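You operate a simulated robot arm through the tools that you are given. There is no shell and no other tool. Be economical: measure what you need, move in short steps, check, and stop when the job is done.

You are at the controls of a simulated robot arm. One attempt, no reset.

TASK
Put things in order on the top of the grey bench. At the end: the grey brush stands where the green brush stood; the black pad stands on top of the brown hose carton (marked "HOSE CLIPS"); the green brush stands where the cream block stood; the cream block stands where the black pad stood; whatever was shut is shut again. Leave all else as you found it, and nothing knocked over.

Only the result counts: the job must be done as asked and must still hold three seconds after the hand-in. Knocking over, shifting, dropping, spilling or breaking anything else fails it.

THE ROBOT
A 6-joint arm with a two-finger parallel gripper, fixed in place. Base frame: the origin is at the foot of the arm, x ahead of it, y to its left, z up; the work surface is at about z = 0. Lengths are in m, angles in rad, forces in N, time in s.
With the tool pointing down near the work surface it reaches from about 0.16 to 0.42 m from the base axis. Its first joint turns from -1.152 to 1.152 rad. Payload 1.57 kg.
The tool frame sits at the grasp point between the pads (the TCP): z along the fingers, y along the line on which they close. The tips reach 0.03 m beyond it. The gripper opens to 0.08 m. The fingers are 0.017 m wide and 0.012 m thick; the gripper's body (0.04 by 0.082 m) begins 0.08 m behind the TCP.
Orientation is that of the tool frame in the base frame, as a unit quaternion [x, y, z, w]. With the fingers straight down and closing along the base's y, the tool's x points along the base's -x, its y along +y and its z along -z.

THE INTERFACE
- The arm moves only by the tool arm_command. Its argument "series" is one flat list of numbers, 7 for each row, row after row: the shift along the base's x, y, z in m, then the turn, a rotation vector about the base's x, y, z in rad, then the opening in per cent of the stroke, from 0 (shut) to 100 (fully open). In form: [tx, ty, tz, rx, ry, rz, grip, tx, ty, tz, rx, ry, rz, grip, ...]. A call has 1 to 20 rows; each row shifts and turns the commanded pose from where the row before left it. Rows are played at 5 a second. More than 0.05 m and 0.15 rad between two rows, or a gripper value outside its range, and nothing of the call is played. Where a pose cannot be reached the arm comes as near as it can. A force on the tool above 40 N (or 10 N above the force at the start of the call, whichever is more), or a blocked arm, ends the call early, and 0.2 s more pass. The fingers move at their own pace (about 0.153 m/s each) and stop on an object; they squeeze with about 41 N. The grip force told is the motor's: it shows also when the fingers shut on nothing. Time passes only in rows, and 0.2 s behind the last, so rows that do not move let the fingers close. It gives the time, the measured TCP pose, the force on the tool (base axes), the opening and the grip force at its end, in the units of the frame above (readings bear some noise), with the torque about the TCP (base axes, N m) and any sound that the robot's microphone picked up.
- Cameras (640 x 400 px; columns grow to the right, rows downward): "scene" is fixed at [0.0504, -0.3199, 0.4181]; the picture's right is [0.76, -0.66, 0.00], its down [-0.45, -0.51, -0.73] and it looks along [0.48, 0.55, -0.68] (base axes); focal length 217 px, centre (320, 200). "wrist" rides on the gripper at [0.072, -0.007, -0.122] in the tool frame; the picture's right is [0.09, 1.00, 0.00], its down [-0.84, 0.08, -0.54] and it looks along [-0.54, 0.05, 0.84] (tool axes); focal length 238 px, centre (320, 200). There is no depth. A picture from a camera that has moved, and an enlarged one, comes with that camera's place and axes in the base frame and with its lens. The place of the scene camera against the robot may be out by one fixed shift of up to 0.018 m in any direction.
- get_image(camera): a new picture of that camera. The clock stands still meanwhile.
- inspect(camera, box): a new picture of the part [left, top, right, bottom] of that camera's present view, enlarged. The clock stands still meanwhile.
- job_done(): hands the job in; it is judged then, once.

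Go step by step. Nothing tells you positions but the pictures and the camera data: compare them with the known pose of the tool, close in by small moves and look again before you grip or let go. The budget is 120 turns and 64 pictures, counting those below and the enlarged ones. Unless the task says otherwise, let go and move clear before handing in, and close with one line.

The tools are called after "Emit:" as a command line: name --argument value ..., lists and objects as JSON in quotes. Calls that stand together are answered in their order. arm_command: Moves the arm, as the interface text tells. Its arguments: {"type":"object","properties":{"series":{"type":"array","items":{"type":"number"}}},"required":["series"]} The other tools are called the same way: get_image (camera) takes a picture; inspect (camera, box) takes an enlarged picture of a part of a camera's view; job_done () hands the job in.

At the start:

```text
clock: 0.0
position: [0.2522, -0.1234, 0.2035]
ee_rot: [0.001, 1.0, 0.0, 0.001]
ft_force: [0.8, -0.1, -0.1]
wrist_torque: [-0.01, -0.02, 0.01]
gripper_width: 0.0804
grasp_force: 0.1
```

scene: 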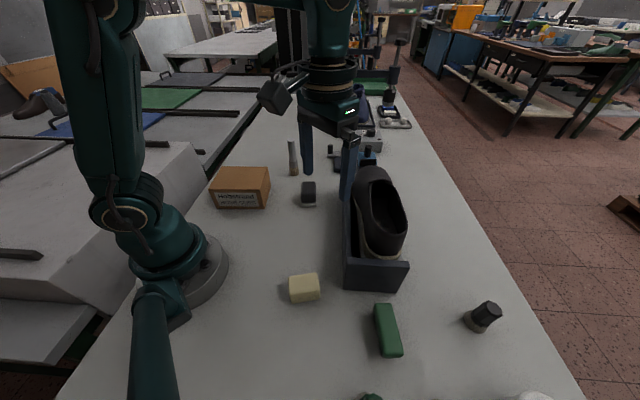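
wrist: 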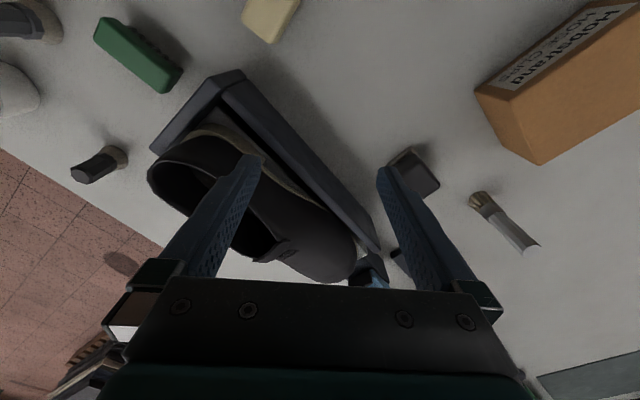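

I see a cream block, a green brush, a black pad, the brown carton, a shoe in a tray and some other items. I'll look closer to identify them before moving.

Emit:
inspect --camera "scene" --box '[180, 130, 340, 230]'

Emit:
inspect --camera "scene" --box '[270, 240, 590, 400]'

Emit:
inspect --camera "wrist" --box '[0, 0, 320, 200]'

```text
4.00 times, centred on (260, 180) of scene
camera zoom: at [0.0504, -0.3199, 0.4181], right [0.76, -0.66, 0.0], down [-0.45, -0.51, -0.73], along [0.48, 0.55, -0.68], focal length 870 px, centre (560, 280)
```

zoom: 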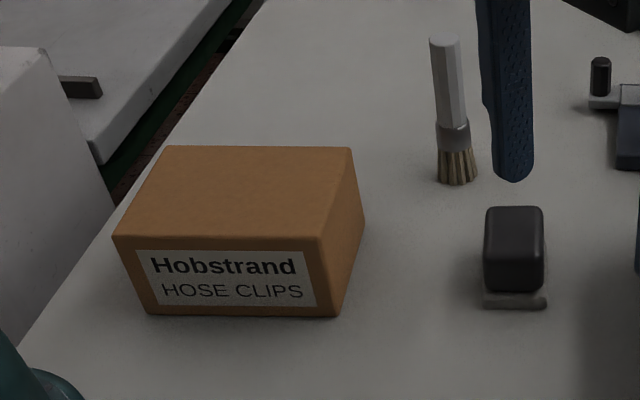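

```text
2.00 times, centred on (430, 320) of scene
camera zoom: at [0.0504, -0.3199, 0.4181], right [0.76, -0.66, 0.0], down [-0.45, -0.51, -0.73], along [0.48, 0.55, -0.68], focal length 435 px, centre (100, -40)
```

zoom: 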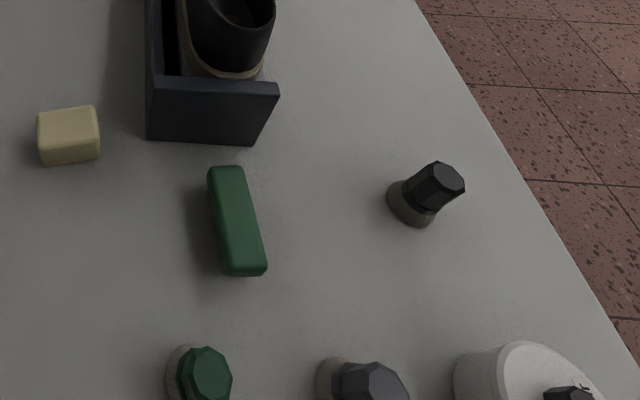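

```text
2.00 times, centred on (160, 100) of wrist
camera zoom: at [0.1806, -0.1294, 0.3262], right [-0.09, 1.0, 0.0], down [0.84, 0.08, 0.54], along [0.54, 0.05, -0.84], focal length 477 px, centre (640, 400)
```

zoom: 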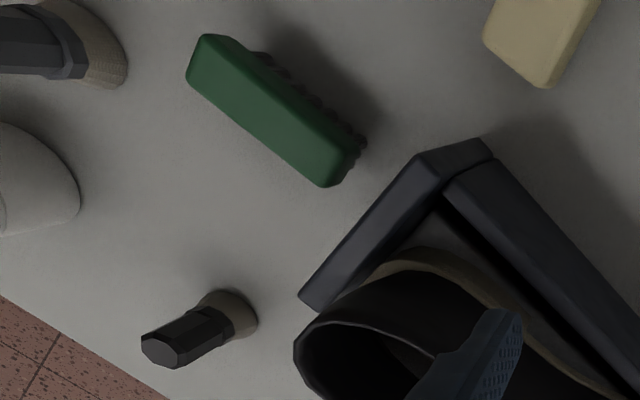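

The near green item has bristles, so it is probably a scrubbing brush. There are also several standing paintbrushes. I'll move up and over to view the right side from above.

Emit:
arm_command --series '[-0.02, -0.04, 0.03, 0, 0, 0, 100, -0.02, -0.04, 0.03, 0, 0, 0, 100, -0.02, -0.04, 0.02, 0, 0, 0, 100]'

Emit:
get_image --camera "wrist"

```text
refused: row 1 steps farther than a row can; nothing moved
```

```text
58 pictures are left
camera wrist: at [0.1806, -0.1294, 0.3262], right [-0.09, 1.0, 0.0], down [0.84, 0.08, 0.54], along [0.54, 0.05, -0.84], focal length 238 px, centre (320, 200)
```

wrist: 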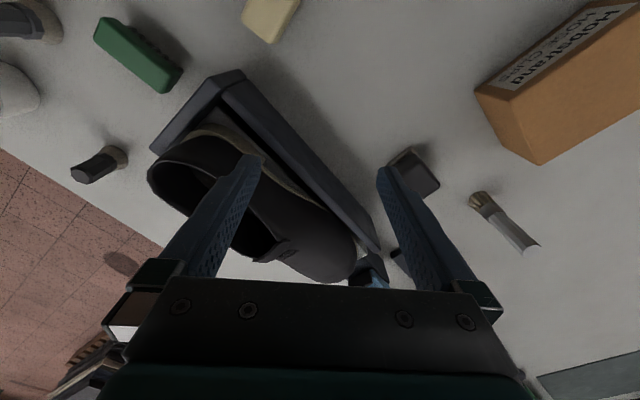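

The row was too long because the limit is on the norm. I'll use smaller rows.

Emit:
arm_command --series '[-0.015, -0.03, 0.02, 0, 0, 0, 100, -0.015, -0.03, 0.02, 0, 0, 0, 100, -0.015, -0.03, 0.02, 0, 0, 0, 100, -0.015, -0.03, 0.01, 0, 0, 0, 100]'

Emit:
get_image --camera "wrist"

Emit:
get_image --camera "scene"

```text
clock: 1.0
position: [0.1912, -0.243, 0.2737]
ee_rot: [-0.001, 1.0, 0.0, 0.0]
ft_force: [0.3, -0.2, 0.9]
wrist_torque: [-0.01, -0.02, 0.01]
gripper_width: 0.0799
grasp_force: 0.0
```

```text
57 pictures are left
camera wrist: at [0.12, -0.2496, 0.3953], right [-0.09, 1.0, 0.0], down [0.84, 0.08, 0.54], along [0.54, 0.05, -0.84], focal length 238 px, centre (320, 200)
```

wrist: 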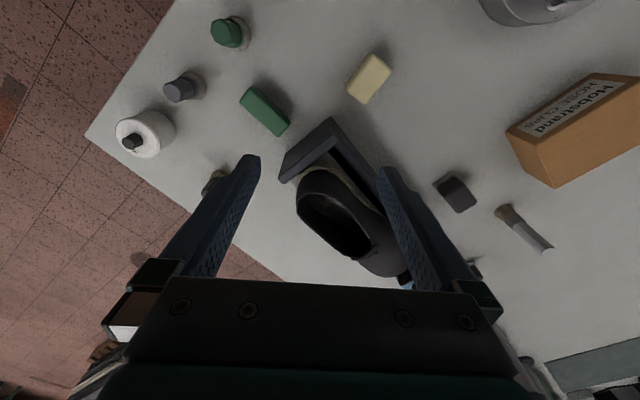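

```text
56 pictures are left
```

scene: 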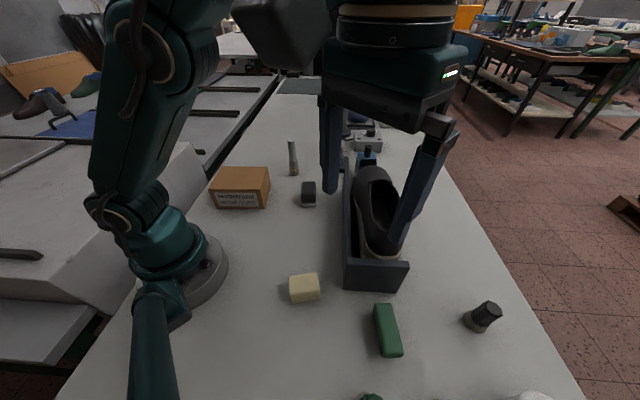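

Emit:
inspect --camera "wrist" --box '[100, 0, 420, 200]'

Emit:
inspect --camera "wrist" --box '[400, 140, 580, 290]'

```text
2.00 times, centred on (260, 100) of wrist
camera zoom: at [0.12, -0.2496, 0.3953], right [-0.09, 1.0, 0.0], down [0.84, 0.08, 0.54], along [0.54, 0.05, -0.84], focal length 477 px, centre (440, 400)
```

zoom: 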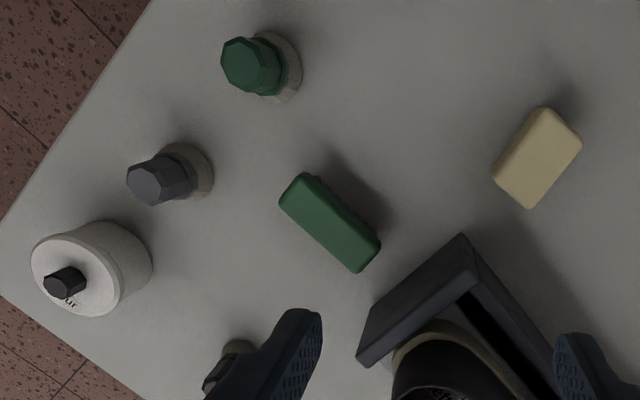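

```text
2.67 times, centred on (490, 215) of wrist
camera zoom: at [0.12, -0.2496, 0.3953], right [-0.09, 1.0, 0.0], down [0.84, 0.08, 0.54], along [0.54, 0.05, -0.84], focal length 636 px, centre (-133, 160)
```

zoom: 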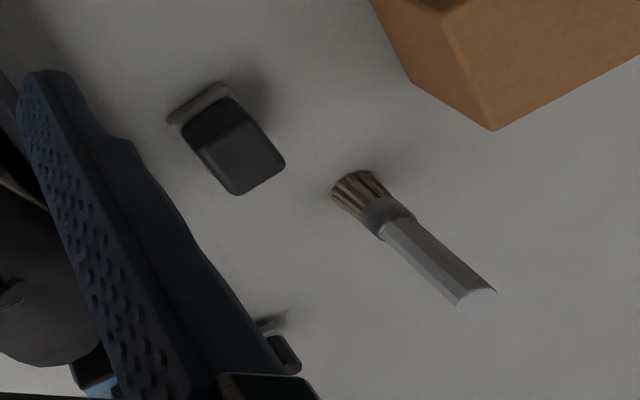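

The only reachable brushes are the green bristled one and the tall, light-grey one standing upright. The round daubers are out of reach, so I take them to be clutter. Next I'll view the pad, carton and grey brush from above.

Emit:
arm_command --series '[0.012, 0.04, 0, 0, 0, 0, 100, 0.012, 0.04, -0.01, 0, 0, 0, 100, 0.012, 0.04, -0.01, 0, 0, 0, 100, 0.012, 0.04, -0.01, 0, 0, 0, 100, 0.012, 0.04, -0.01, 0, 0, 0, 100, 0.012, 0.04, -0.01, 0, 0, 0, 100, 0.012, 0.03, -0.01, 0, 0, 0, 100]'

Emit:
get_image --camera "wrist"

```text
clock: 2.6
position: [0.2764, 0.0264, 0.2138]
ee_rot: [0.0, 1.0, 0.0, 0.001]
ft_force: [0.2, -0.3, 1.0]
wrist_torque: [0.02, 0.01, -0.05]
gripper_width: 0.0802
grasp_force: 0.0
```

```text
53 pictures are left
camera wrist: at [0.2051, 0.021, 0.3359], right [-0.09, 1.0, 0.0], down [0.84, 0.08, 0.54], along [0.54, 0.05, -0.84], focal length 238 px, centre (320, 200)
```

wrist: 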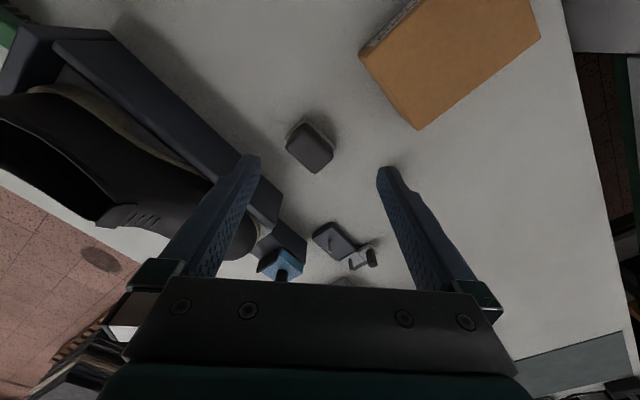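

Emit:
inspect --camera "wrist" --box '[250, 90, 410, 190]'

Emit:
inspect --camera "scene" --box '[280, 130, 360, 230]'

```text
4.00 times, centred on (330, 140) of wrist
camera zoom: at [0.2051, 0.021, 0.3359], right [-0.09, 1.0, 0.0], down [0.84, 0.08, 0.54], along [0.54, 0.05, -0.84], focal length 953 px, centre (280, 440)
```

zoom: 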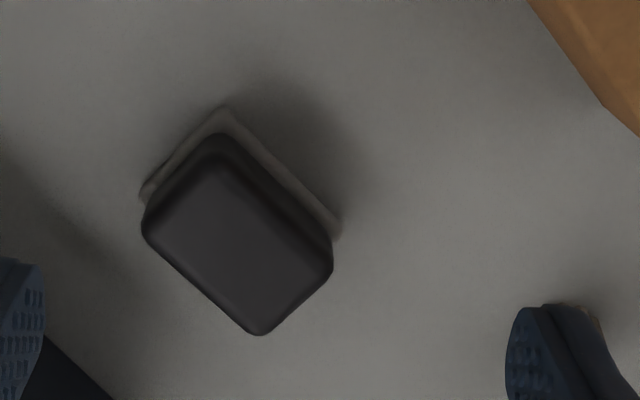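

```text
4.00 times, centred on (320, 180) of scene
camera zoom: at [0.0504, -0.3199, 0.4181], right [0.76, -0.66, 0.0], down [-0.45, -0.51, -0.73], along [0.48, 0.55, -0.68], focal length 870 px, centre (320, 280)
```

zoom: 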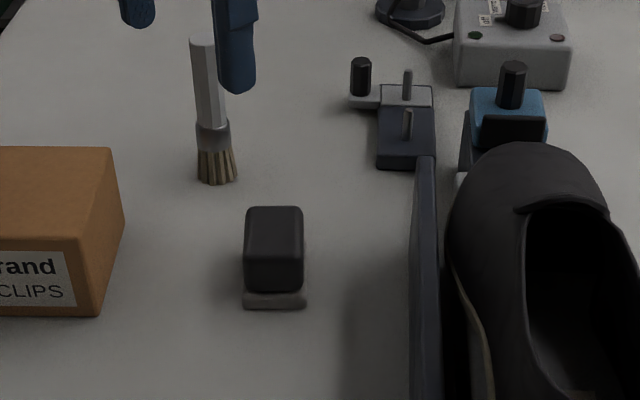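

The pad is at about (0.325, 0.018) with its long side at about 50°, roughly 0.062 x 0.044 m. The carton top centre is at about (0.194, 0.143), z about 0.067. I'll turn 50° and hover over the pad.

Emit:
arm_command --series '[0.0081, -0.0014, -0.0157, 0, 0, 0.1455, 100, 0.0081, -0.0014, -0.0157, 0, 0, 0.1455, 100, 0.0081, -0.0014, -0.0157, 0, 0, 0.1455, 100, 0.0081, -0.0014, -0.0157, 0, 0, 0.1455, 100, 0.0081, -0.0014, -0.0157, 0, 0, 0.1455, 100, 0.0081, -0.0014, -0.0157, 0, 0, 0.1455, 100]'

Emit:
get_image --camera "wrist"

```text
clock: 4.0
position: [0.3242, 0.0203, 0.1189]
ee_rot: [-0.424, 0.906, 0.001, 0.0]
ft_force: [-0.2, -0.4, 0.4]
wrist_torque: [0.03, 0.01, 0.01]
gripper_width: 0.0799
grasp_force: 0.1
```

```text
50 pictures are left
camera wrist: at [0.284, -0.0403, 0.2414], right [-0.82, 0.57, 0.0], down [0.48, 0.69, 0.54], along [0.31, 0.45, -0.84], focal length 238 px, centre (320, 200)
```

wrist: 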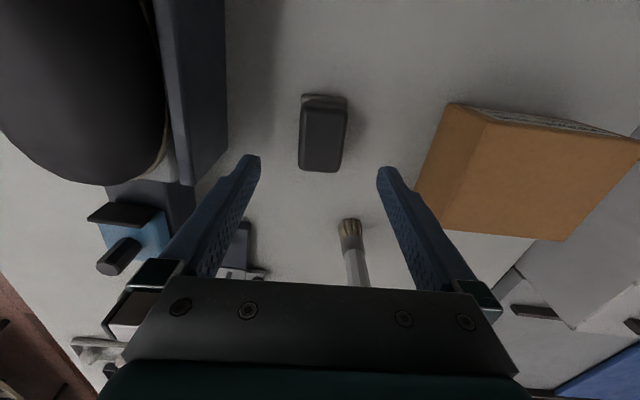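

Emit:
inspect --camera "wrist" --box '[260, 80, 420, 180]'

```text
4.00 times, centred on (340, 130) of wrist
camera zoom: at [0.284, -0.0403, 0.2414], right [-0.82, 0.57, 0.0], down [0.48, 0.69, 0.54], along [0.31, 0.45, -0.84], focal length 953 px, centre (240, 480)
```

zoom: 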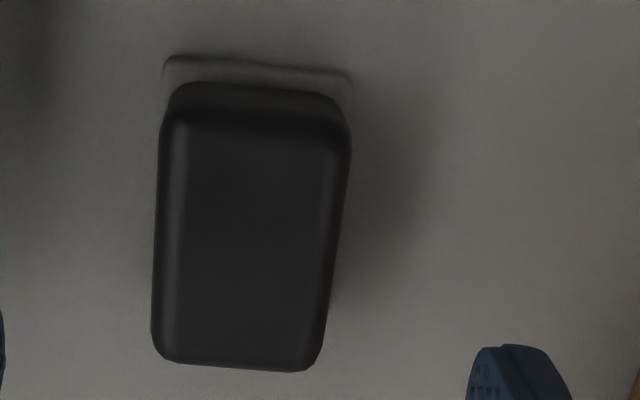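

The pad is aligned with the gripper and about 2 mm off the TCP. I'll descend to z = 0.040 (tips at about 0.01) and then close.

Emit:
arm_command --series '[-0.0018, -0.0013, -0.02, 0, 0, 0, 100, 0, 0, -0.02, 0, 0, 0, 100, 0, 0, -0.02, 0, 0, 0, 100, 0, 0, -0.0185, 0, 0, 0, 100, 0, 0, 0, 0, 0, 0, 100]'

Emit:
get_image --camera "wrist"

```text
clock: 5.2
position: [0.322, 0.0178, 0.0415]
ee_rot: [-0.423, 0.906, 0.001, 0.001]
ft_force: [0.8, 0.5, 0.5]
wrist_torque: [0.0, -0.02, 0.0]
gripper_width: 0.0801
grasp_force: 0.1
```

```text
48 pictures are left
camera wrist: at [0.282, -0.0412, 0.1633], right [-0.82, 0.57, 0.0], down [0.48, 0.69, 0.54], along [0.31, 0.45, -0.84], focal length 238 px, centre (320, 200)
```

wrist: 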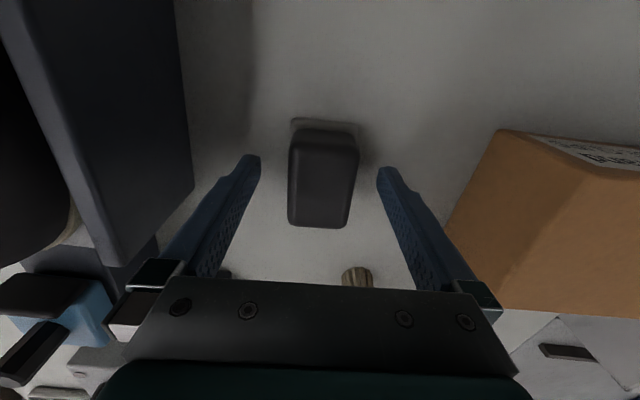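

Emit:
arm_command --series '[0, 0, 0, 0, 0, 0, 0, 0, 0, 0, 0, 0, 0, 0, 0, 0, 0, 0, 0, 0, 0]'

Emit:
arm_command --series '[0, 0, 0.02, 0, 0, 0, 0, 0, 0, 0.03, 0, 0, 0, 0, 0, 0, 0.03, 0, 0, 0, 0, 0, 0, 0.03, 0, 0, 0, 0, 0, 0, 0.03, 0, 0, 0, 0]'

Emit:
get_image --camera "wrist"

```text
clock: 6.0
position: [0.3222, 0.0175, 0.0415]
ee_rot: [-0.423, 0.906, 0.0, 0.001]
ft_force: [-0.1, -0.6, -0.9]
wrist_torque: [0.02, 0.0, 0.03]
gripper_width: 0.0428
grasp_force: 41.3
```

```text
clock: 7.2
position: [0.3224, 0.0178, 0.1794]
ee_rot: [-0.422, 0.906, 0.0, 0.0]
ft_force: [0.6, 0.2, -1.0]
wrist_torque: [0.04, -0.02, -0.03]
gripper_width: 0.0429
grasp_force: 40.5
```

```text
47 pictures are left
camera wrist: at [0.282, -0.0415, 0.3034], right [-0.82, 0.57, 0.0], down [0.48, 0.69, 0.54], along [0.31, 0.45, -0.84], focal length 238 px, centre (320, 200)
```

wrist: 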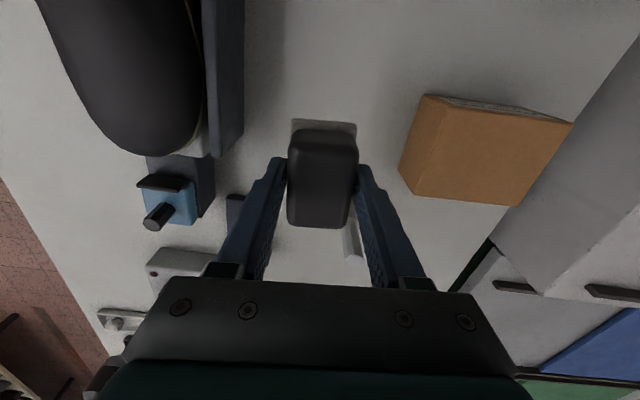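

Emit:
inspect --camera "wrist" --box '[390, 80, 590, 220]'

```text
2.86 times, centred on (490, 150) of wrist
camera zoom: at [0.282, -0.0415, 0.3034], right [-0.82, 0.57, 0.0], down [0.48, 0.69, 0.54], along [0.31, 0.45, -0.84], focal length 681 px, centre (-166, 343)
```

zoom: 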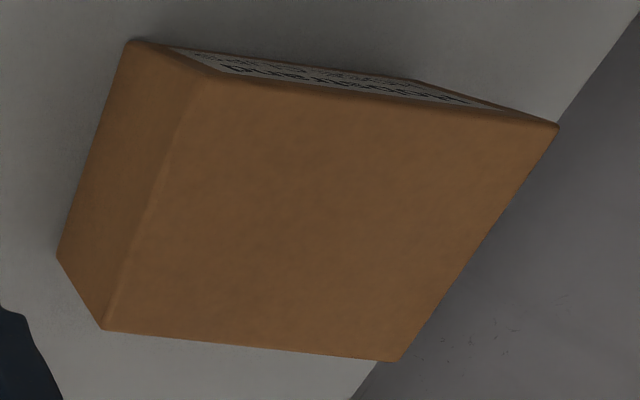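

The carton top is at z about 0.068, centred at (0.195, 0.147). I'll carry the pad above it and look.

Emit:
arm_command --series '[-0.0255, 0.0259, 0, 0, 0, 0, 0, -0.0255, 0.0259, 0, 0, 0, 0, 0, -0.0255, 0.0259, 0, 0, 0, 0, 0, -0.0255, 0.0259, 0, 0, 0, 0, 0, -0.0255, 0.0259, 0, 0, 0, 0, 0, 0, 0, -0.025, 0, 0, 0, 0, 0, 0, -0.02, 0, 0, 0, 0]'

Emit:
get_image --camera "wrist"

Emit:
get_image --camera "scene"

```text
clock: 8.8
position: [0.1951, 0.1473, 0.1362]
ee_rot: [-0.422, 0.907, 0.0, 0.001]
ft_force: [0.0, -0.3, -0.4]
wrist_torque: [0.02, -0.02, 0.0]
gripper_width: 0.043
grasp_force: 41.4
```

```text
45 pictures are left
camera wrist: at [0.1549, 0.0879, 0.2587], right [-0.82, 0.57, 0.0], down [0.48, 0.69, 0.54], along [0.31, 0.45, -0.84], focal length 238 px, centre (320, 200)
```

wrist: 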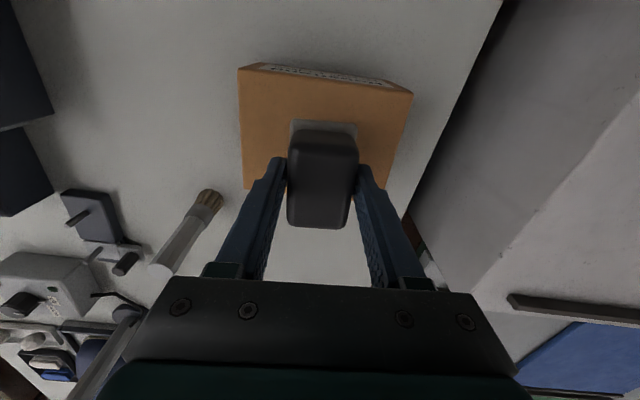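

```text
44 pictures are left
```

scene: 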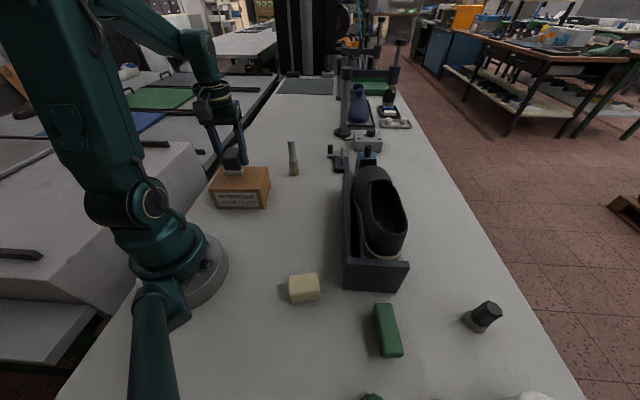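

The pad is over the carton top. I'll lower it gently until it touches.

Emit:
arm_command --series '[0, 0, -0.01, 0, 0, 0, 0, 0, 0, -0.01, 0, 0, 0, 0, 0, 0, -0.004, 0, 0, 0, 0, 0, 0, -0.0015, 0, 0, 0, 0]'

```text
clock: 9.8
position: [0.1949, 0.1469, 0.11]
ee_rot: [-0.424, 0.906, 0.001, 0.001]
ft_force: [-2.6, -1.3, 13.4]
wrist_torque: [-0.02, 0.2, -0.01]
gripper_width: 0.0426
grasp_force: 40.9
```

Contact is made (13 N). I'll ease up slightly, release and lift.

Emit:
arm_command --series '[0, 0, 0.0008, 0, 0, 0, 0, 0, 0, 0, 0, 0, 0, 100, 0, 0, 0, 0, 0, 0, 100, 0, 0, 0.02, 0, 0, 0, 100, 0, 0, 0.03, 0, 0, 0, 100, 0, 0, 0.03, 0, 0, 0, 100]'

Emit:
get_image --camera "wrist"

```text
clock: 11.2
position: [0.196, 0.1462, 0.1925]
ee_rot: [-0.423, 0.906, 0.0, 0.001]
ft_force: [-0.5, -0.8, 0.7]
wrist_torque: [0.01, 0.02, 0.02]
gripper_width: 0.0801
grasp_force: 0.1
```

```text
43 pictures are left
camera wrist: at [0.1552, 0.0876, 0.3148], right [-0.82, 0.57, 0.0], down [0.48, 0.69, 0.54], along [0.31, 0.45, -0.84], focal length 238 px, centre (320, 200)
```

wrist: 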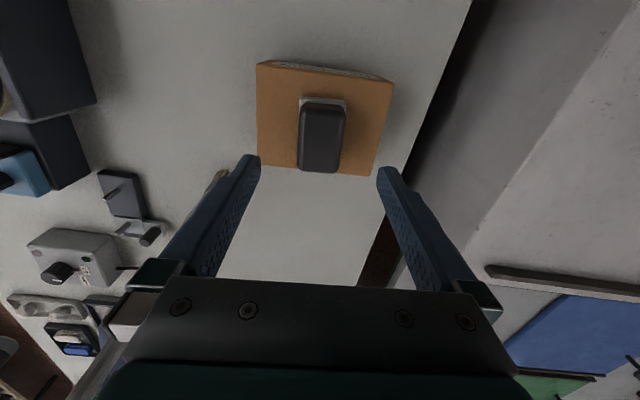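

The pad stands on the carton. Next I'll hover near the cream block.

Emit:
arm_command --series '[0, -0.043, 0, 0, 0, 0, 100, 0, -0.043, 0, 0, 0, 0, 100, 0, -0.043, 0, 0, 0, 0, 100, 0, -0.043, 0, 0, 0, 0, 100, 0, -0.043, 0, 0, 0, 0, 100, 0, -0.043, 0, 0, 0, 0, 100, -0.02, -0.043, 0, 0, 0, 0, 100, -0.02, -0.02, -0.02, 0, 0, 0, 100]'

Emit:
get_image --camera "wrist"

```text
clock: 13.0
position: [0.1544, -0.1754, 0.1703]
ee_rot: [-0.424, 0.906, 0.0, 0.001]
ft_force: [-0.3, 0.4, -0.1]
wrist_torque: [0.01, -0.01, 0.01]
gripper_width: 0.08
grasp_force: 0.1
```

```text
42 pictures are left
camera wrist: at [0.1139, -0.2343, 0.2931], right [-0.82, 0.57, 0.0], down [0.48, 0.69, 0.54], along [0.31, 0.45, -0.84], focal length 238 px, centre (320, 200)
```

wrist: 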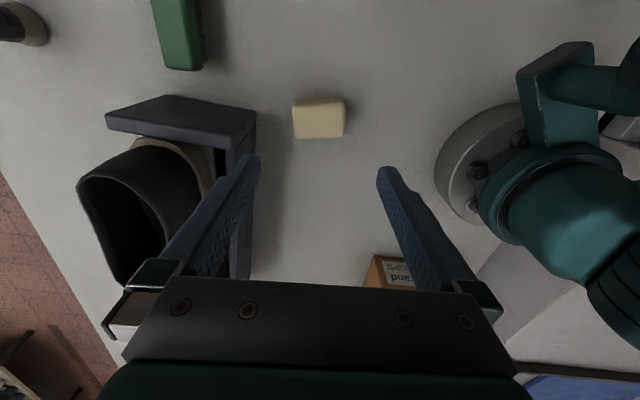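

Emit:
inspect --camera "wrist" --box '[240, 70, 400, 170]'

Emit:
inspect --camera "wrist" --box '[100, 0, 260, 100]'

```text
4.00 times, centred on (320, 120) of wrist
camera zoom: at [0.1139, -0.2343, 0.2931], right [-0.82, 0.57, 0.0], down [0.48, 0.69, 0.54], along [0.31, 0.45, -0.84], focal length 953 px, centre (320, 520)
```

zoom: 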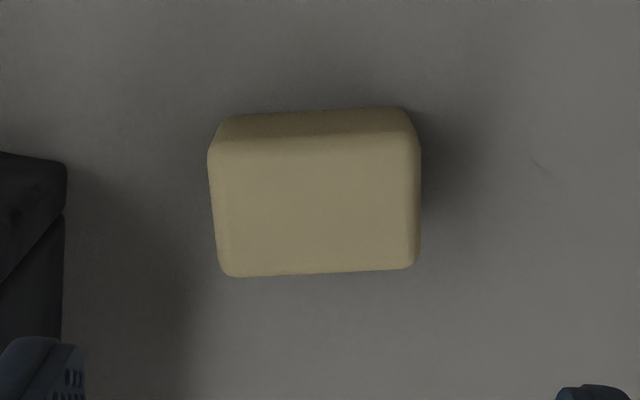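

```text
4.00 times, centred on (180, 50) of wrist
camera zoom: at [0.1139, -0.2343, 0.2931], right [-0.82, 0.57, 0.0], down [0.48, 0.69, 0.54], along [0.31, 0.45, -0.84], focal length 953 px, centre (880, 800)
```

zoom: 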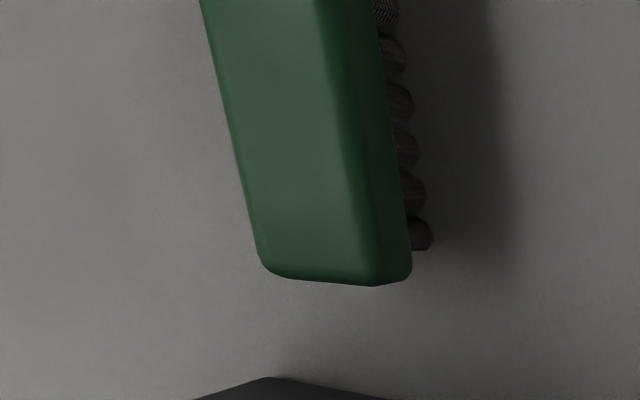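

Emit:
inspect --camera "wrist" --box '[100, 80, 280, 190]'

```text
3.56 times, centred on (190, 135) of wrist
camera zoom: at [0.1139, -0.2343, 0.2931], right [-0.82, 0.57, 0.0], down [0.48, 0.69, 0.54], along [0.31, 0.45, -0.84], focal length 848 px, centre (782, 431)
```

zoom: 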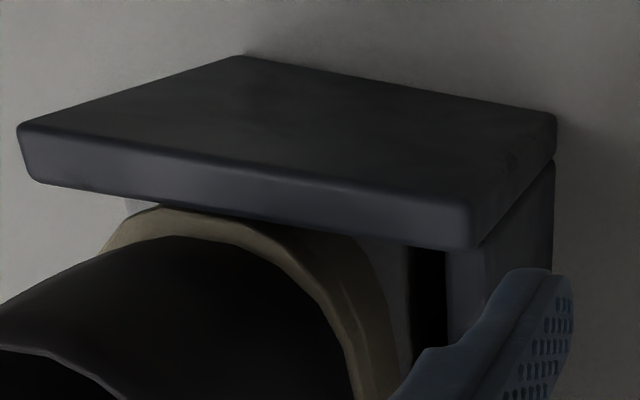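

The cream block is at about (0.154, -0.177) with its long axis at about 148°. The tray edge is about 2 cm clear of the open finger. I'll turn 8° and descend.

Emit:
arm_command --series '[0, -0.0015, -0.03, 0, 0, 0.14, 100, 0, 0, -0.03, 0, 0, 0, 100, 0, 0, -0.03, 0, 0, 0, 100, 0, 0, -0.02, 0, 0, 0, 100]'

Emit:
get_image --camera "wrist"

```text
clock: 14.0
position: [0.1553, -0.175, 0.0604]
ee_rot: [-0.485, 0.874, 0.001, 0.001]
ft_force: [0.1, 0.0, 0.2]
wrist_torque: [0.03, -0.01, 0.07]
gripper_width: 0.0801
grasp_force: 0.0
```

```text
38 pictures are left
camera wrist: at [0.1235, -0.2395, 0.1827], right [-0.89, 0.45, 0.0], down [0.38, 0.75, 0.54], along [0.24, 0.48, -0.84], focal length 238 px, centre (320, 200)
```

wrist: 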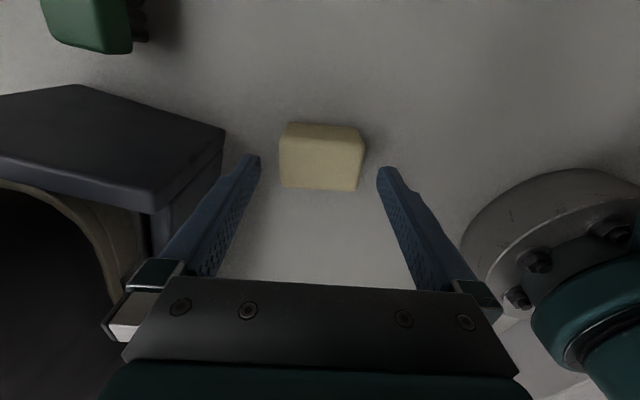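

Emit:
arm_command --series '[-0.0015, -0.002, -0.012, 0, 0, 0, 100, 0, 0, -0.01, 0, 0, 0, 100, 0, 0, 0, 0, 0, 0, 100, 0, 0, 0, 0, 0, 0, 0, 0, 0, 0, 0, 0, 0, 0, 0, 0, 0, 0, 0, 0, 0]'

Emit:
arm_command --series '[0, 0, 0.02, 0, 0, 0, 0, 0, 0, 0.03, 0, 0, 0, 0, 0, 0, 0.03, 0, 0, 0, 0, 0, 0, 0.03, 0, 0, 0, 0, 0, 0, 0.03, 0, 0, 0, 0]'

Emit:
get_image --camera "wrist"

```text
clock: 15.4
position: [0.1533, -0.1779, 0.0384]
ee_rot: [-0.486, 0.874, 0.001, 0.001]
ft_force: [0.7, 1.3, -0.1]
wrist_torque: [0.02, 0.01, 0.0]
gripper_width: 0.0538
grasp_force: 40.9
```

```text
clock: 16.6
position: [0.1527, -0.1783, 0.1806]
ee_rot: [-0.486, 0.874, 0.001, 0.001]
ft_force: [0.5, -0.1, -0.7]
wrist_torque: [0.03, -0.01, -0.01]
gripper_width: 0.0539
grasp_force: 41.3
```

```text
37 pictures are left
camera wrist: at [0.1215, -0.2423, 0.3026], right [-0.89, 0.45, 0.0], down [0.38, 0.75, 0.54], along [0.24, 0.49, -0.84], focal length 238 px, centre (320, 200)
```

wrist: 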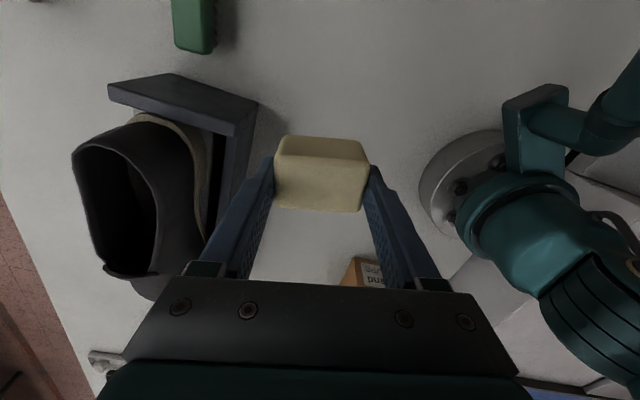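

The cream block is held level. I'll carry it parallel to the tray to the pad's old spot at (0.322, 0.018).

Emit:
arm_command --series '[0.0282, 0.0327, 0, 0, 0, 0, 0, 0.0282, 0.0327, 0, 0, 0, 0, 0, 0.0282, 0.0327, 0, 0, 0, 0, 0, 0.0282, 0.0327, 0, 0, 0, 0, 0, 0.0282, 0.0327, 0, 0, 0, 0, 0, 0.0282, 0.0327, 0, 0, 0, 0, 0, 0, 0, -0.04, 0, 0, 0, 0, 0, 0, -0.04, 0, 0, 0, 0, 0, 0, -0.035, 0, 0, 0, 0]'

Emit:
get_image --camera "wrist"

Emit:
get_image --camera "scene"

```text
clock: 18.6
position: [0.3236, 0.0191, 0.0629]
ee_rot: [-0.485, 0.874, 0.0, 0.001]
ft_force: [0.1, 0.6, 0.0]
wrist_torque: [0.04, 0.0, 0.01]
gripper_width: 0.0541
grasp_force: 41.2
```

```text
36 pictures are left
camera wrist: at [0.2915, -0.0457, 0.1857], right [-0.89, 0.45, 0.0], down [0.38, 0.75, 0.54], along [0.24, 0.49, -0.84], focal length 238 px, centre (320, 200)
```

wrist: 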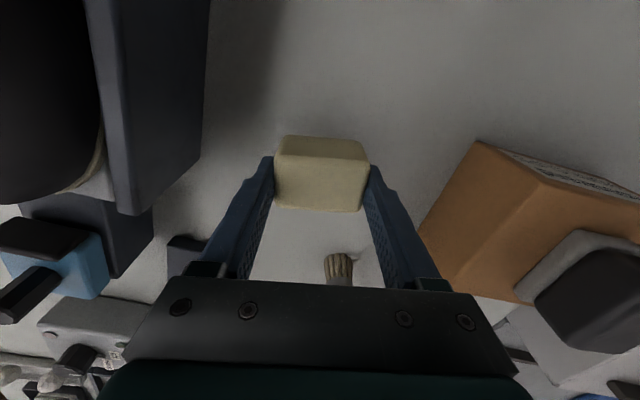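

```text
35 pictures are left
```

scene: 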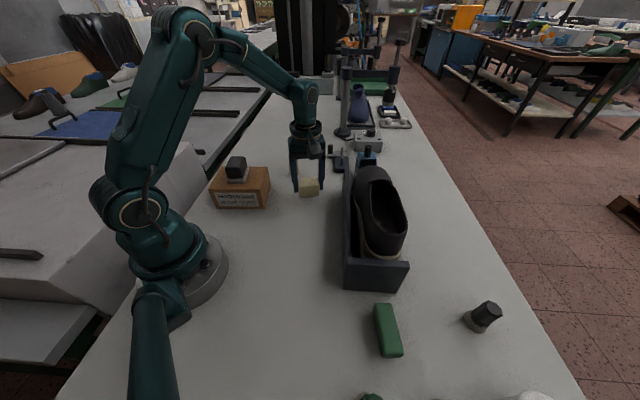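

Emit:
arm_command --series '[-0.001, -0.001, -0.015, 0, 0, 0, 0, 0, 0, -0.006, 0, 0, 0, 0, 0, 0, -0.0025, 0, 0, 0, 0, 0, 0, 0, 0, 0, 0, 0]'

```text
clock: 19.6
position: [0.3225, 0.0167, 0.0409]
ee_rot: [-0.485, 0.874, 0.001, 0.001]
ft_force: [-0.4, -0.6, -1.0]
wrist_torque: [-0.01, 0.0, 0.01]
gripper_width: 0.054
grasp_force: 40.9
```

Emit:
arm_command --series '[0, 0.001, -0.0015, 0, 0, 0, 0, 0, 0, -0.0007, 0, 0, 0, 0, 0, 0, 0, 0, 0, 0, 0]'

```text
clock: 20.4
position: [0.3222, 0.0187, 0.0395]
ee_rot: [-0.485, 0.874, 0.0, 0.001]
ft_force: [-4.1, 0.3, 12.0]
wrist_torque: [-0.03, 0.15, -0.01]
gripper_width: 0.0541
grasp_force: 41.7
```

Contact is made, so I'll release and lift.

Emit:
arm_command --series '[0, 0, 0.0005, 0, 0, 0, 0, 0, 0, 0, 0, 0, 0, 100, 0, 0, 0, 0, 0, 0, 100, 0, 0, 0.03, 0, 0, 0, 100, 0, 0, 0.04, 0, 0, 0, 100, 0, 0, 0.04, 0, 0, 0, 100, 0, 0, 0.04, 0, 0, 0, 100]'

Emit:
get_image --camera "wrist"

```text
clock: 22.0
position: [0.3208, 0.0176, 0.19]
ee_rot: [-0.485, 0.874, 0.0, 0.001]
ft_force: [-0.3, -0.5, -1.0]
wrist_torque: [-0.01, 0.02, 0.0]
gripper_width: 0.0799
grasp_force: 0.0
```

```text
34 pictures are left
camera wrist: at [0.2898, -0.0471, 0.3121], right [-0.89, 0.45, 0.0], down [0.38, 0.75, 0.54], along [0.24, 0.49, -0.84], focal length 238 px, centre (320, 200)
```

wrist: 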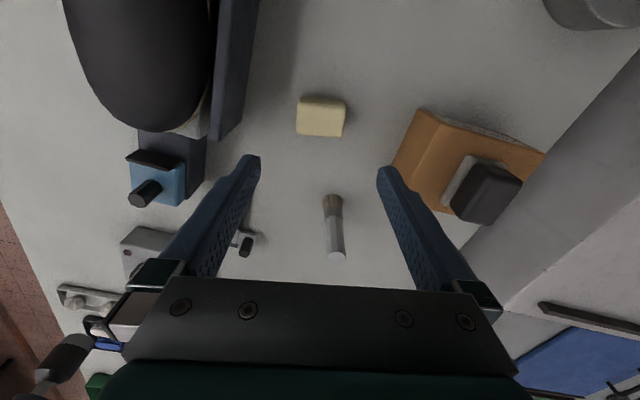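

The cream block is placed. Next I'll retrace my path and go on to the green brush.

Emit:
arm_command --series '[-0.0282, -0.0327, 0, 0, 0, 0, 100, -0.0282, -0.0327, 0, 0, 0, 0, 100, -0.0282, -0.0327, 0, 0, 0, 0, 100, -0.0282, -0.0327, 0, 0, 0, 0, 100, -0.0282, -0.0327, 0, 0, 0, 0, 100, -0.0282, -0.0327, 0, 0, 0, 0, 100, 0.0107, -0.0407, 0, 0, 0, 0, 100, 0.0107, -0.0407, 0, 0, 0, 0, 100, 0.0107, -0.0407, -0.01, 0, 0, 0, 100]'

Emit:
get_image --camera "wrist"

```text
clock: 24.0
position: [0.185, -0.302, 0.1781]
ee_rot: [-0.485, 0.874, 0.001, 0.0]
ft_force: [-0.9, 0.2, -0.6]
wrist_torque: [0.0, 0.04, 0.02]
gripper_width: 0.08
grasp_force: 0.0
```

```text
33 pictures are left
camera wrist: at [0.1533, -0.3663, 0.3008], right [-0.89, 0.45, 0.0], down [0.38, 0.75, 0.54], along [0.24, 0.49, -0.84], focal length 238 px, centre (320, 200)
```

wrist: 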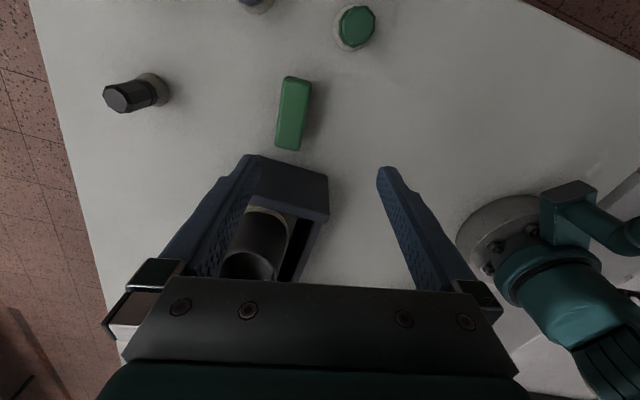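

Emit:
inspect --camera "wrist" --box '[230, 60, 370, 160]'

```text
4.00 times, centred on (300, 110) of wrist
camera zoom: at [0.1533, -0.3663, 0.3008], right [-0.89, 0.45, 0.0], down [0.38, 0.75, 0.54], along [0.24, 0.49, -0.84], focal length 953 px, centre (400, 560)
```

zoom: 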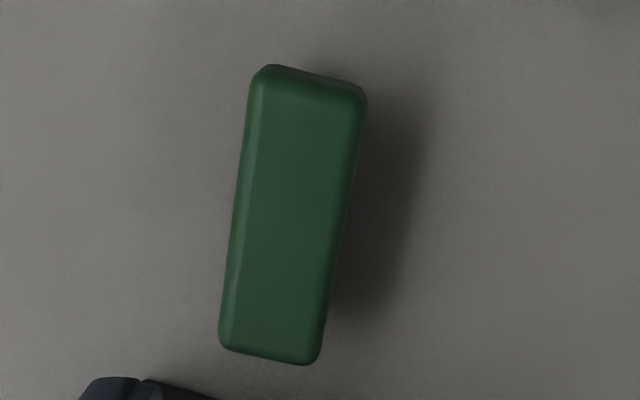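

The green brush centre is at about (0.209, -0.320), 0.071 x 0.028 m, long axis 51°. I'll turn 6°, come over it and look again lower down.

Emit:
arm_command --series '[0.012, -0.009, -0.03, 0, 0, -0.11, 100, 0.012, -0.009, -0.03, 0, 0, 0, 100, 0, 0, -0.025, 0, 0, 0, 100]'

Emit:
get_image --camera "wrist"

Emit:
inspect --camera "wrist" --box '[240, 80, 400, 180]'

```text
clock: 24.8
position: [0.2086, -0.3182, 0.0935]
ee_rot: [-0.436, 0.9, 0.001, 0.0]
ft_force: [0.6, 0.2, 0.1]
wrist_torque: [0.01, 0.01, -0.02]
gripper_width: 0.0801
grasp_force: 0.1
```

```text
31 pictures are left
camera wrist: at [0.1699, -0.3782, 0.2161], right [-0.84, 0.54, 0.0], down [0.46, 0.7, 0.54], along [0.3, 0.46, -0.84], focal length 238 px, centre (320, 200)
```

wrist: 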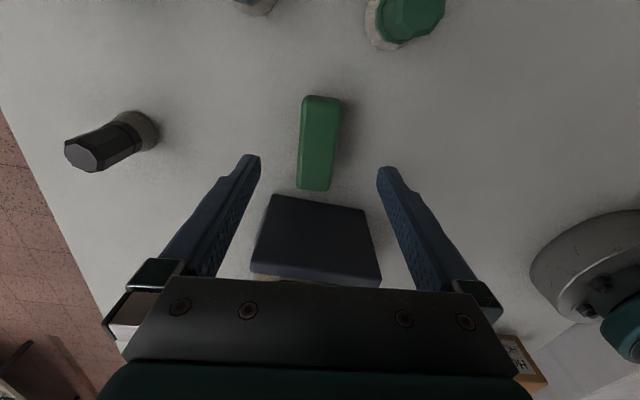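

```text
4.00 times, centred on (320, 130) of wrist
camera zoom: at [0.1699, -0.3782, 0.2161], right [-0.84, 0.54, 0.0], down [0.46, 0.7, 0.54], along [0.3, 0.46, -0.84], focal length 953 px, centre (320, 480)
```

zoom: 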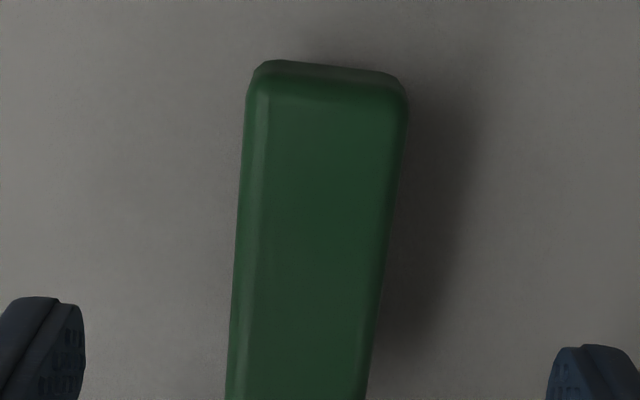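

Centre confirmed at about (0.210, -0.3205), top z about 0.035. I'll descend and grip.

Emit:
arm_command --series '[0.0013, -0.002, -0.02, 0, 0, 0, 100, 0, 0, -0.02, 0, 0, 0, 100, 0, 0, -0.0125, 0, 0, 0, 100, 0, 0, 0, 0, 0, 0, 100, 0, 0, 0, 0, 0, 0, 0, 0, 0, 0, 0, 0, 0, 0, 0, 0, 0, 0, 0, 0, 0]'

Emit:
get_image --camera "wrist"

```text
clock: 26.4
position: [0.209, -0.3205, 0.0408]
ee_rot: [-0.436, 0.9, -0.001, 0.001]
ft_force: [1.3, 0.0, 0.1]
wrist_torque: [0.01, 0.01, 0.03]
gripper_width: 0.029
grasp_force: 38.6
```

```text
29 pictures are left
camera wrist: at [0.1712, -0.3803, 0.1643], right [-0.84, 0.54, 0.0], down [0.46, 0.7, 0.54], along [0.3, 0.46, -0.84], focal length 238 px, centre (320, 200)
```

wrist: 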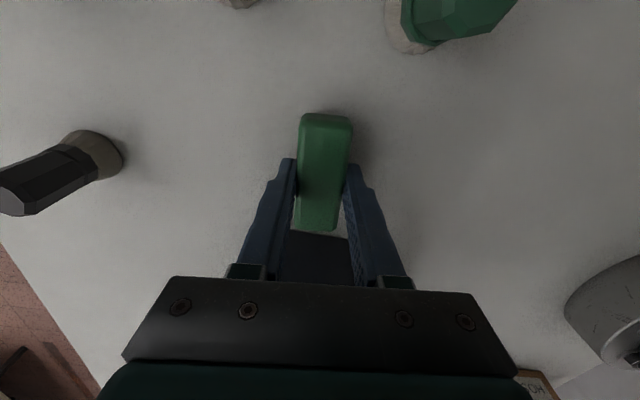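

The green brush is gripped. I'll lift it and carry it to the cream block's old spot at (0.153, -0.177).

Emit:
arm_command --series '[0, 0, 0.02, 0, 0, 0, 0, 0, 0, 0.04, 0, 0, 0, 0, 0, 0, 0.04, 0, 0, 0, 0, 0, 0, 0.04, 0, 0, 0, 0, -0.014, 0.0359, 0, 0, 0, 0, 0, -0.014, 0.0359, 0, 0, 0, 0, 0, -0.014, 0.0359, 0, 0, 0, 0, 0, -0.014, 0.0359, 0, 0, 0, 0, 0, 0, 0, -0.04, 0, 0, 0, 0, 0, 0, -0.04, 0, 0, 0, 0, 0, 0, -0.04, 0, 0, 0, 0]'

Emit:
get_image --camera "wrist"

```text
clock: 28.8
position: [0.1518, -0.1736, 0.0592]
ee_rot: [-0.438, 0.899, 0.001, 0.001]
ft_force: [-0.2, 0.7, -1.5]
wrist_torque: [0.0, -0.01, 0.02]
gripper_width: 0.029
grasp_force: 39.2
out of reach, approached as far as the arm can: row 4
```

```text
28 pictures are left
camera wrist: at [0.1136, -0.2337, 0.1813], right [-0.84, 0.54, 0.0], down [0.46, 0.7, 0.54], along [0.29, 0.46, -0.84], focal length 238 px, centre (320, 200)
```

wrist: 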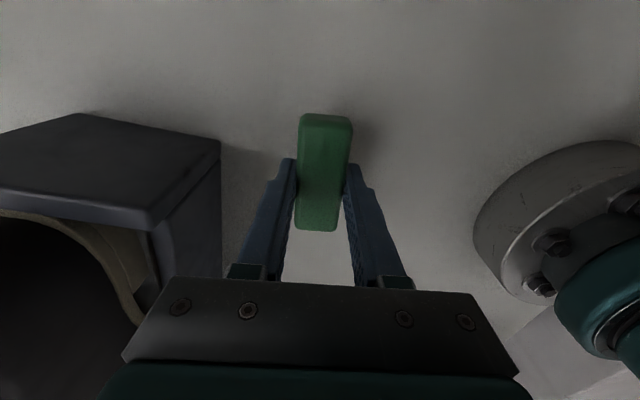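

Emit:
arm_command --series '[0.0012, -0.0034, -0.01, 0, 0, 0, 0, 0, 0, -0.006, 0, 0, 0, 0, 0, 0, -0.002, 0, 0, 0, 0, 0, 0, 0, 0, 0, 0, 0]'

```text
clock: 29.8
position: [0.153, -0.1772, 0.0408]
ee_rot: [-0.436, 0.9, 0.0, 0.002]
ft_force: [-0.7, -0.2, -0.3]
wrist_torque: [0.0, -0.01, 0.02]
gripper_width: 0.0288
grasp_force: 39.0
```

Emit:
arm_command --series '[0, 0, -0.0012, 0, 0, 0, 0, 0, 0, 0, 0, 0, 0, 0]'

```text
clock: 30.4
position: [0.1532, -0.1775, 0.0404]
ee_rot: [-0.437, 0.9, 0.0, 0.0]
ft_force: [-4.7, 6.0, 30.4]
wrist_torque: [0.15, 0.14, -0.03]
gripper_width: 0.0289
grasp_force: 39.5
```

It is in firm contact. I'll ease up, release, lift and look.

Emit:
arm_command --series '[0, 0, 0.001, 0, 0, 0, 0, 0, 0, 0, 0, 0, 0, 70, 0, 0, 0, 0, 0, 0, 70, 0, 0, 0.03, 0, 0, 0, 70, 0, 0, 0.04, 0, 0, 0, 70, 0, 0, 0.04, 0, 0, 0, 70, 0, 0, 0.04, 0, 0, 0, 70]'

Emit:
get_image --camera "wrist"

Emit:
get_image --camera "scene"

```text
clock: 32.0
position: [0.1525, -0.1765, 0.1918]
ee_rot: [-0.436, 0.9, 0.0, 0.0]
ft_force: [0.4, 0.6, 0.4]
wrist_torque: [0.0, 0.02, 0.0]
gripper_width: 0.0561
grasp_force: 0.2
```

```text
27 pictures are left
camera wrist: at [0.1147, -0.2372, 0.314], right [-0.84, 0.54, 0.0], down [0.46, 0.7, 0.54], along [0.29, 0.46, -0.84], focal length 238 px, centre (320, 200)
```

wrist: 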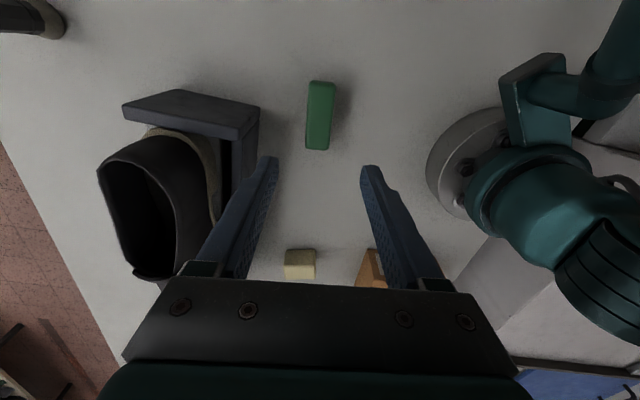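

```text
26 pictures are left
```

scene: 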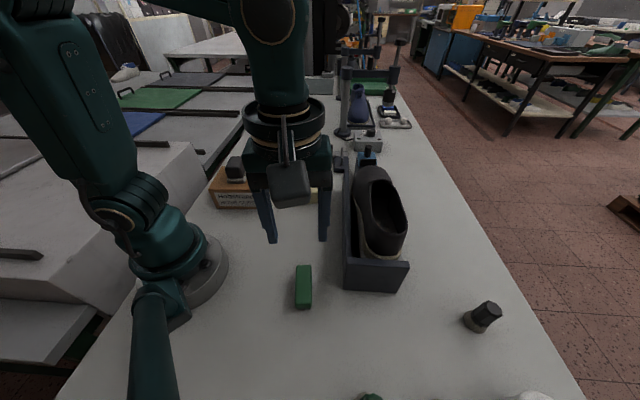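

The green brush is placed. Next I'll go toward the tall grey brush and measure it.

Emit:
arm_command --series '[0.0282, 0.0327, 0, 0, 0, 0, 100, 0.0282, 0.0327, 0, 0, 0, 0, 100, 0.0282, 0.0327, 0, 0, 0, 0, 100, 0.0282, 0.0327, 0, 0, 0, 0, 100, 0.0282, 0.0327, 0, 0, 0, 0, 100, 0.003, 0.036, 0, 0, 0, 0, 100, 0.003, 0.036, 0, 0, 0, 0, 100]'

Emit:
get_image --camera "wrist"

Emit:
inspect --camera "scene" --box '[250, 120, 350, 200]'

```text
clock: 33.6
position: [0.2992, 0.0577, 0.193]
ee_rot: [-0.436, 0.9, 0.0, 0.001]
ft_force: [0.7, -0.6, 1.0]
wrist_torque: [0.03, -0.02, 0.01]
gripper_width: 0.08
grasp_force: 0.0
```

```text
25 pictures are left
camera wrist: at [0.2608, -0.0019, 0.3136], right [-0.84, 0.54, 0.0], down [0.46, 0.7, 0.54], along [0.3, 0.46, -0.84], focal length 238 px, centre (320, 200)
```

wrist: 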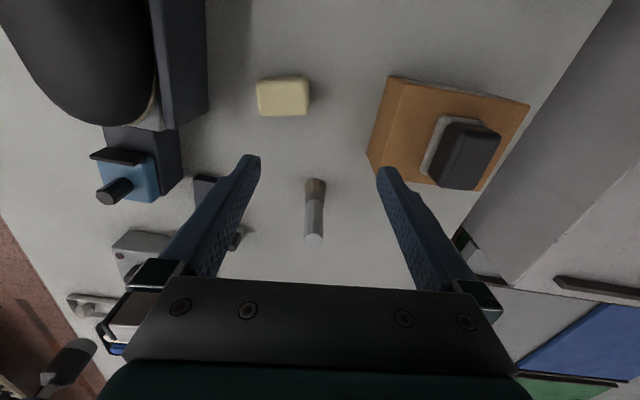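

```text
5.00 times, centred on (300, 160) of scene
camera zoom: at [0.0504, -0.3199, 0.4181], right [0.76, -0.66, 0.0], down [-0.45, -0.51, -0.73], along [0.48, 0.55, -0.68], focal length 1087 px, centre (420, 400)
```

zoom: 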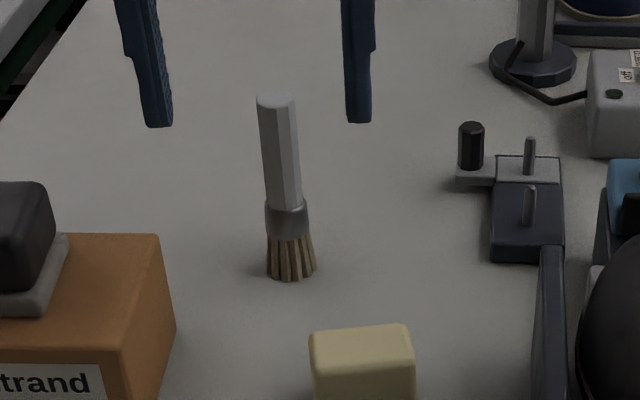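

Emit:
inspect --camera "wrist" --box '[250, 160, 390, 260]'

```text
4.00 times, centred on (320, 210) of wrist
camera zoom: at [0.2608, -0.0019, 0.3136], right [-0.84, 0.54, 0.0], down [0.46, 0.7, 0.54], along [0.3, 0.46, -0.84], focal length 953 px, centre (320, 160)
```

zoom: 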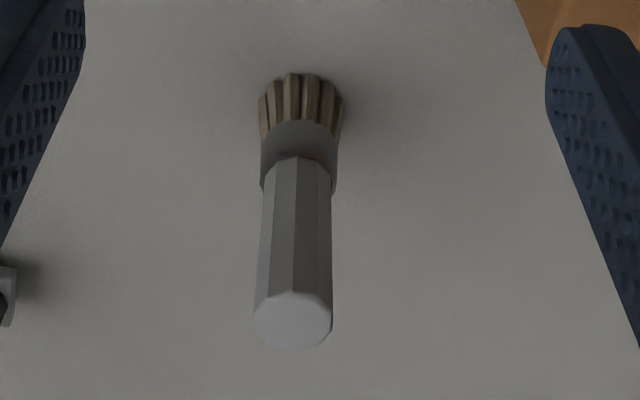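

The grey brush stands at about (0.366, 0.1455), 0.117 m tall with a handle about 0.021 m across. I'll turn so the fingers straddle it radially and come at it from the base side.

Emit:
arm_command --series '[0.0027, 0.0163, -0.0158, 0, 0, -0.1225, 100, 0.0027, 0.0163, -0.0158, 0, 0, -0.1225, 100, 0.0027, 0.0163, -0.0158, 0, 0, -0.1225, 100, 0.0027, 0.0163, -0.0158, 0, 0, -0.1225, 100]'

Emit:
get_image --camera "wrist"

```text
clock: 34.6
position: [0.3089, 0.1234, 0.1282]
ee_rot: [-0.205, 0.979, 0.0, 0.001]
ft_force: [0.1, -0.6, 0.5]
wrist_torque: [0.0, 0.0, -0.02]
gripper_width: 0.08
grasp_force: 0.0
```

```text
22 pictures are left
camera wrist: at [0.2479, 0.0889, 0.2505], right [-0.48, 0.88, 0.0], down [0.74, 0.41, 0.54], along [0.48, 0.26, -0.84], focal length 238 px, centre (320, 200)
```

wrist: 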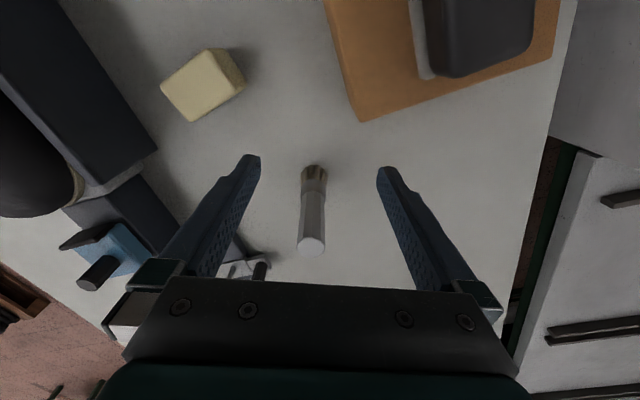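

Emit:
arm_command --series '[0.0183, 0.0069, 0, 0, 0, 0, 100, 0.0183, 0.0069, 0, 0, 0, 0, 100, 0.0184, 0.0068, 0, 0, 0, 0, 100, 0, 0, -0.02, 0, 0, 0, 100, 0, 0, 0, 0, 0, 0, 100]'

Emit:
get_image --camera "wrist"

```text
clock: 35.8
position: [0.3658, 0.144, 0.108]
ee_rot: [-0.205, 0.979, 0.0, 0.001]
ft_force: [-0.7, 0.1, -0.2]
wrist_torque: [0.01, 0.0, 0.03]
gripper_width: 0.0801
grasp_force: 0.1
```

```text
21 pictures are left
camera wrist: at [0.3038, 0.1092, 0.2306], right [-0.48, 0.87, 0.0], down [0.73, 0.41, 0.54], along [0.47, 0.26, -0.84], focal length 238 px, centre (320, 200)
```

wrist: 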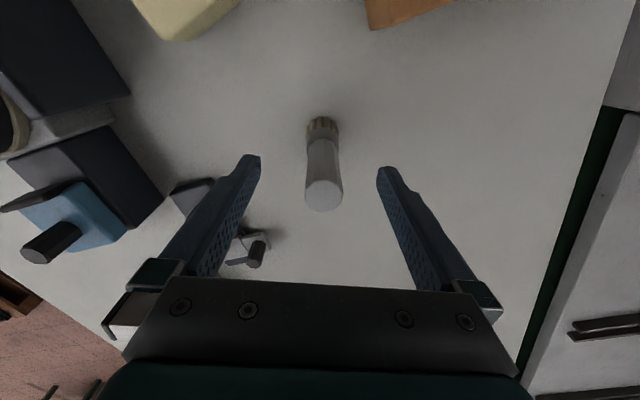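

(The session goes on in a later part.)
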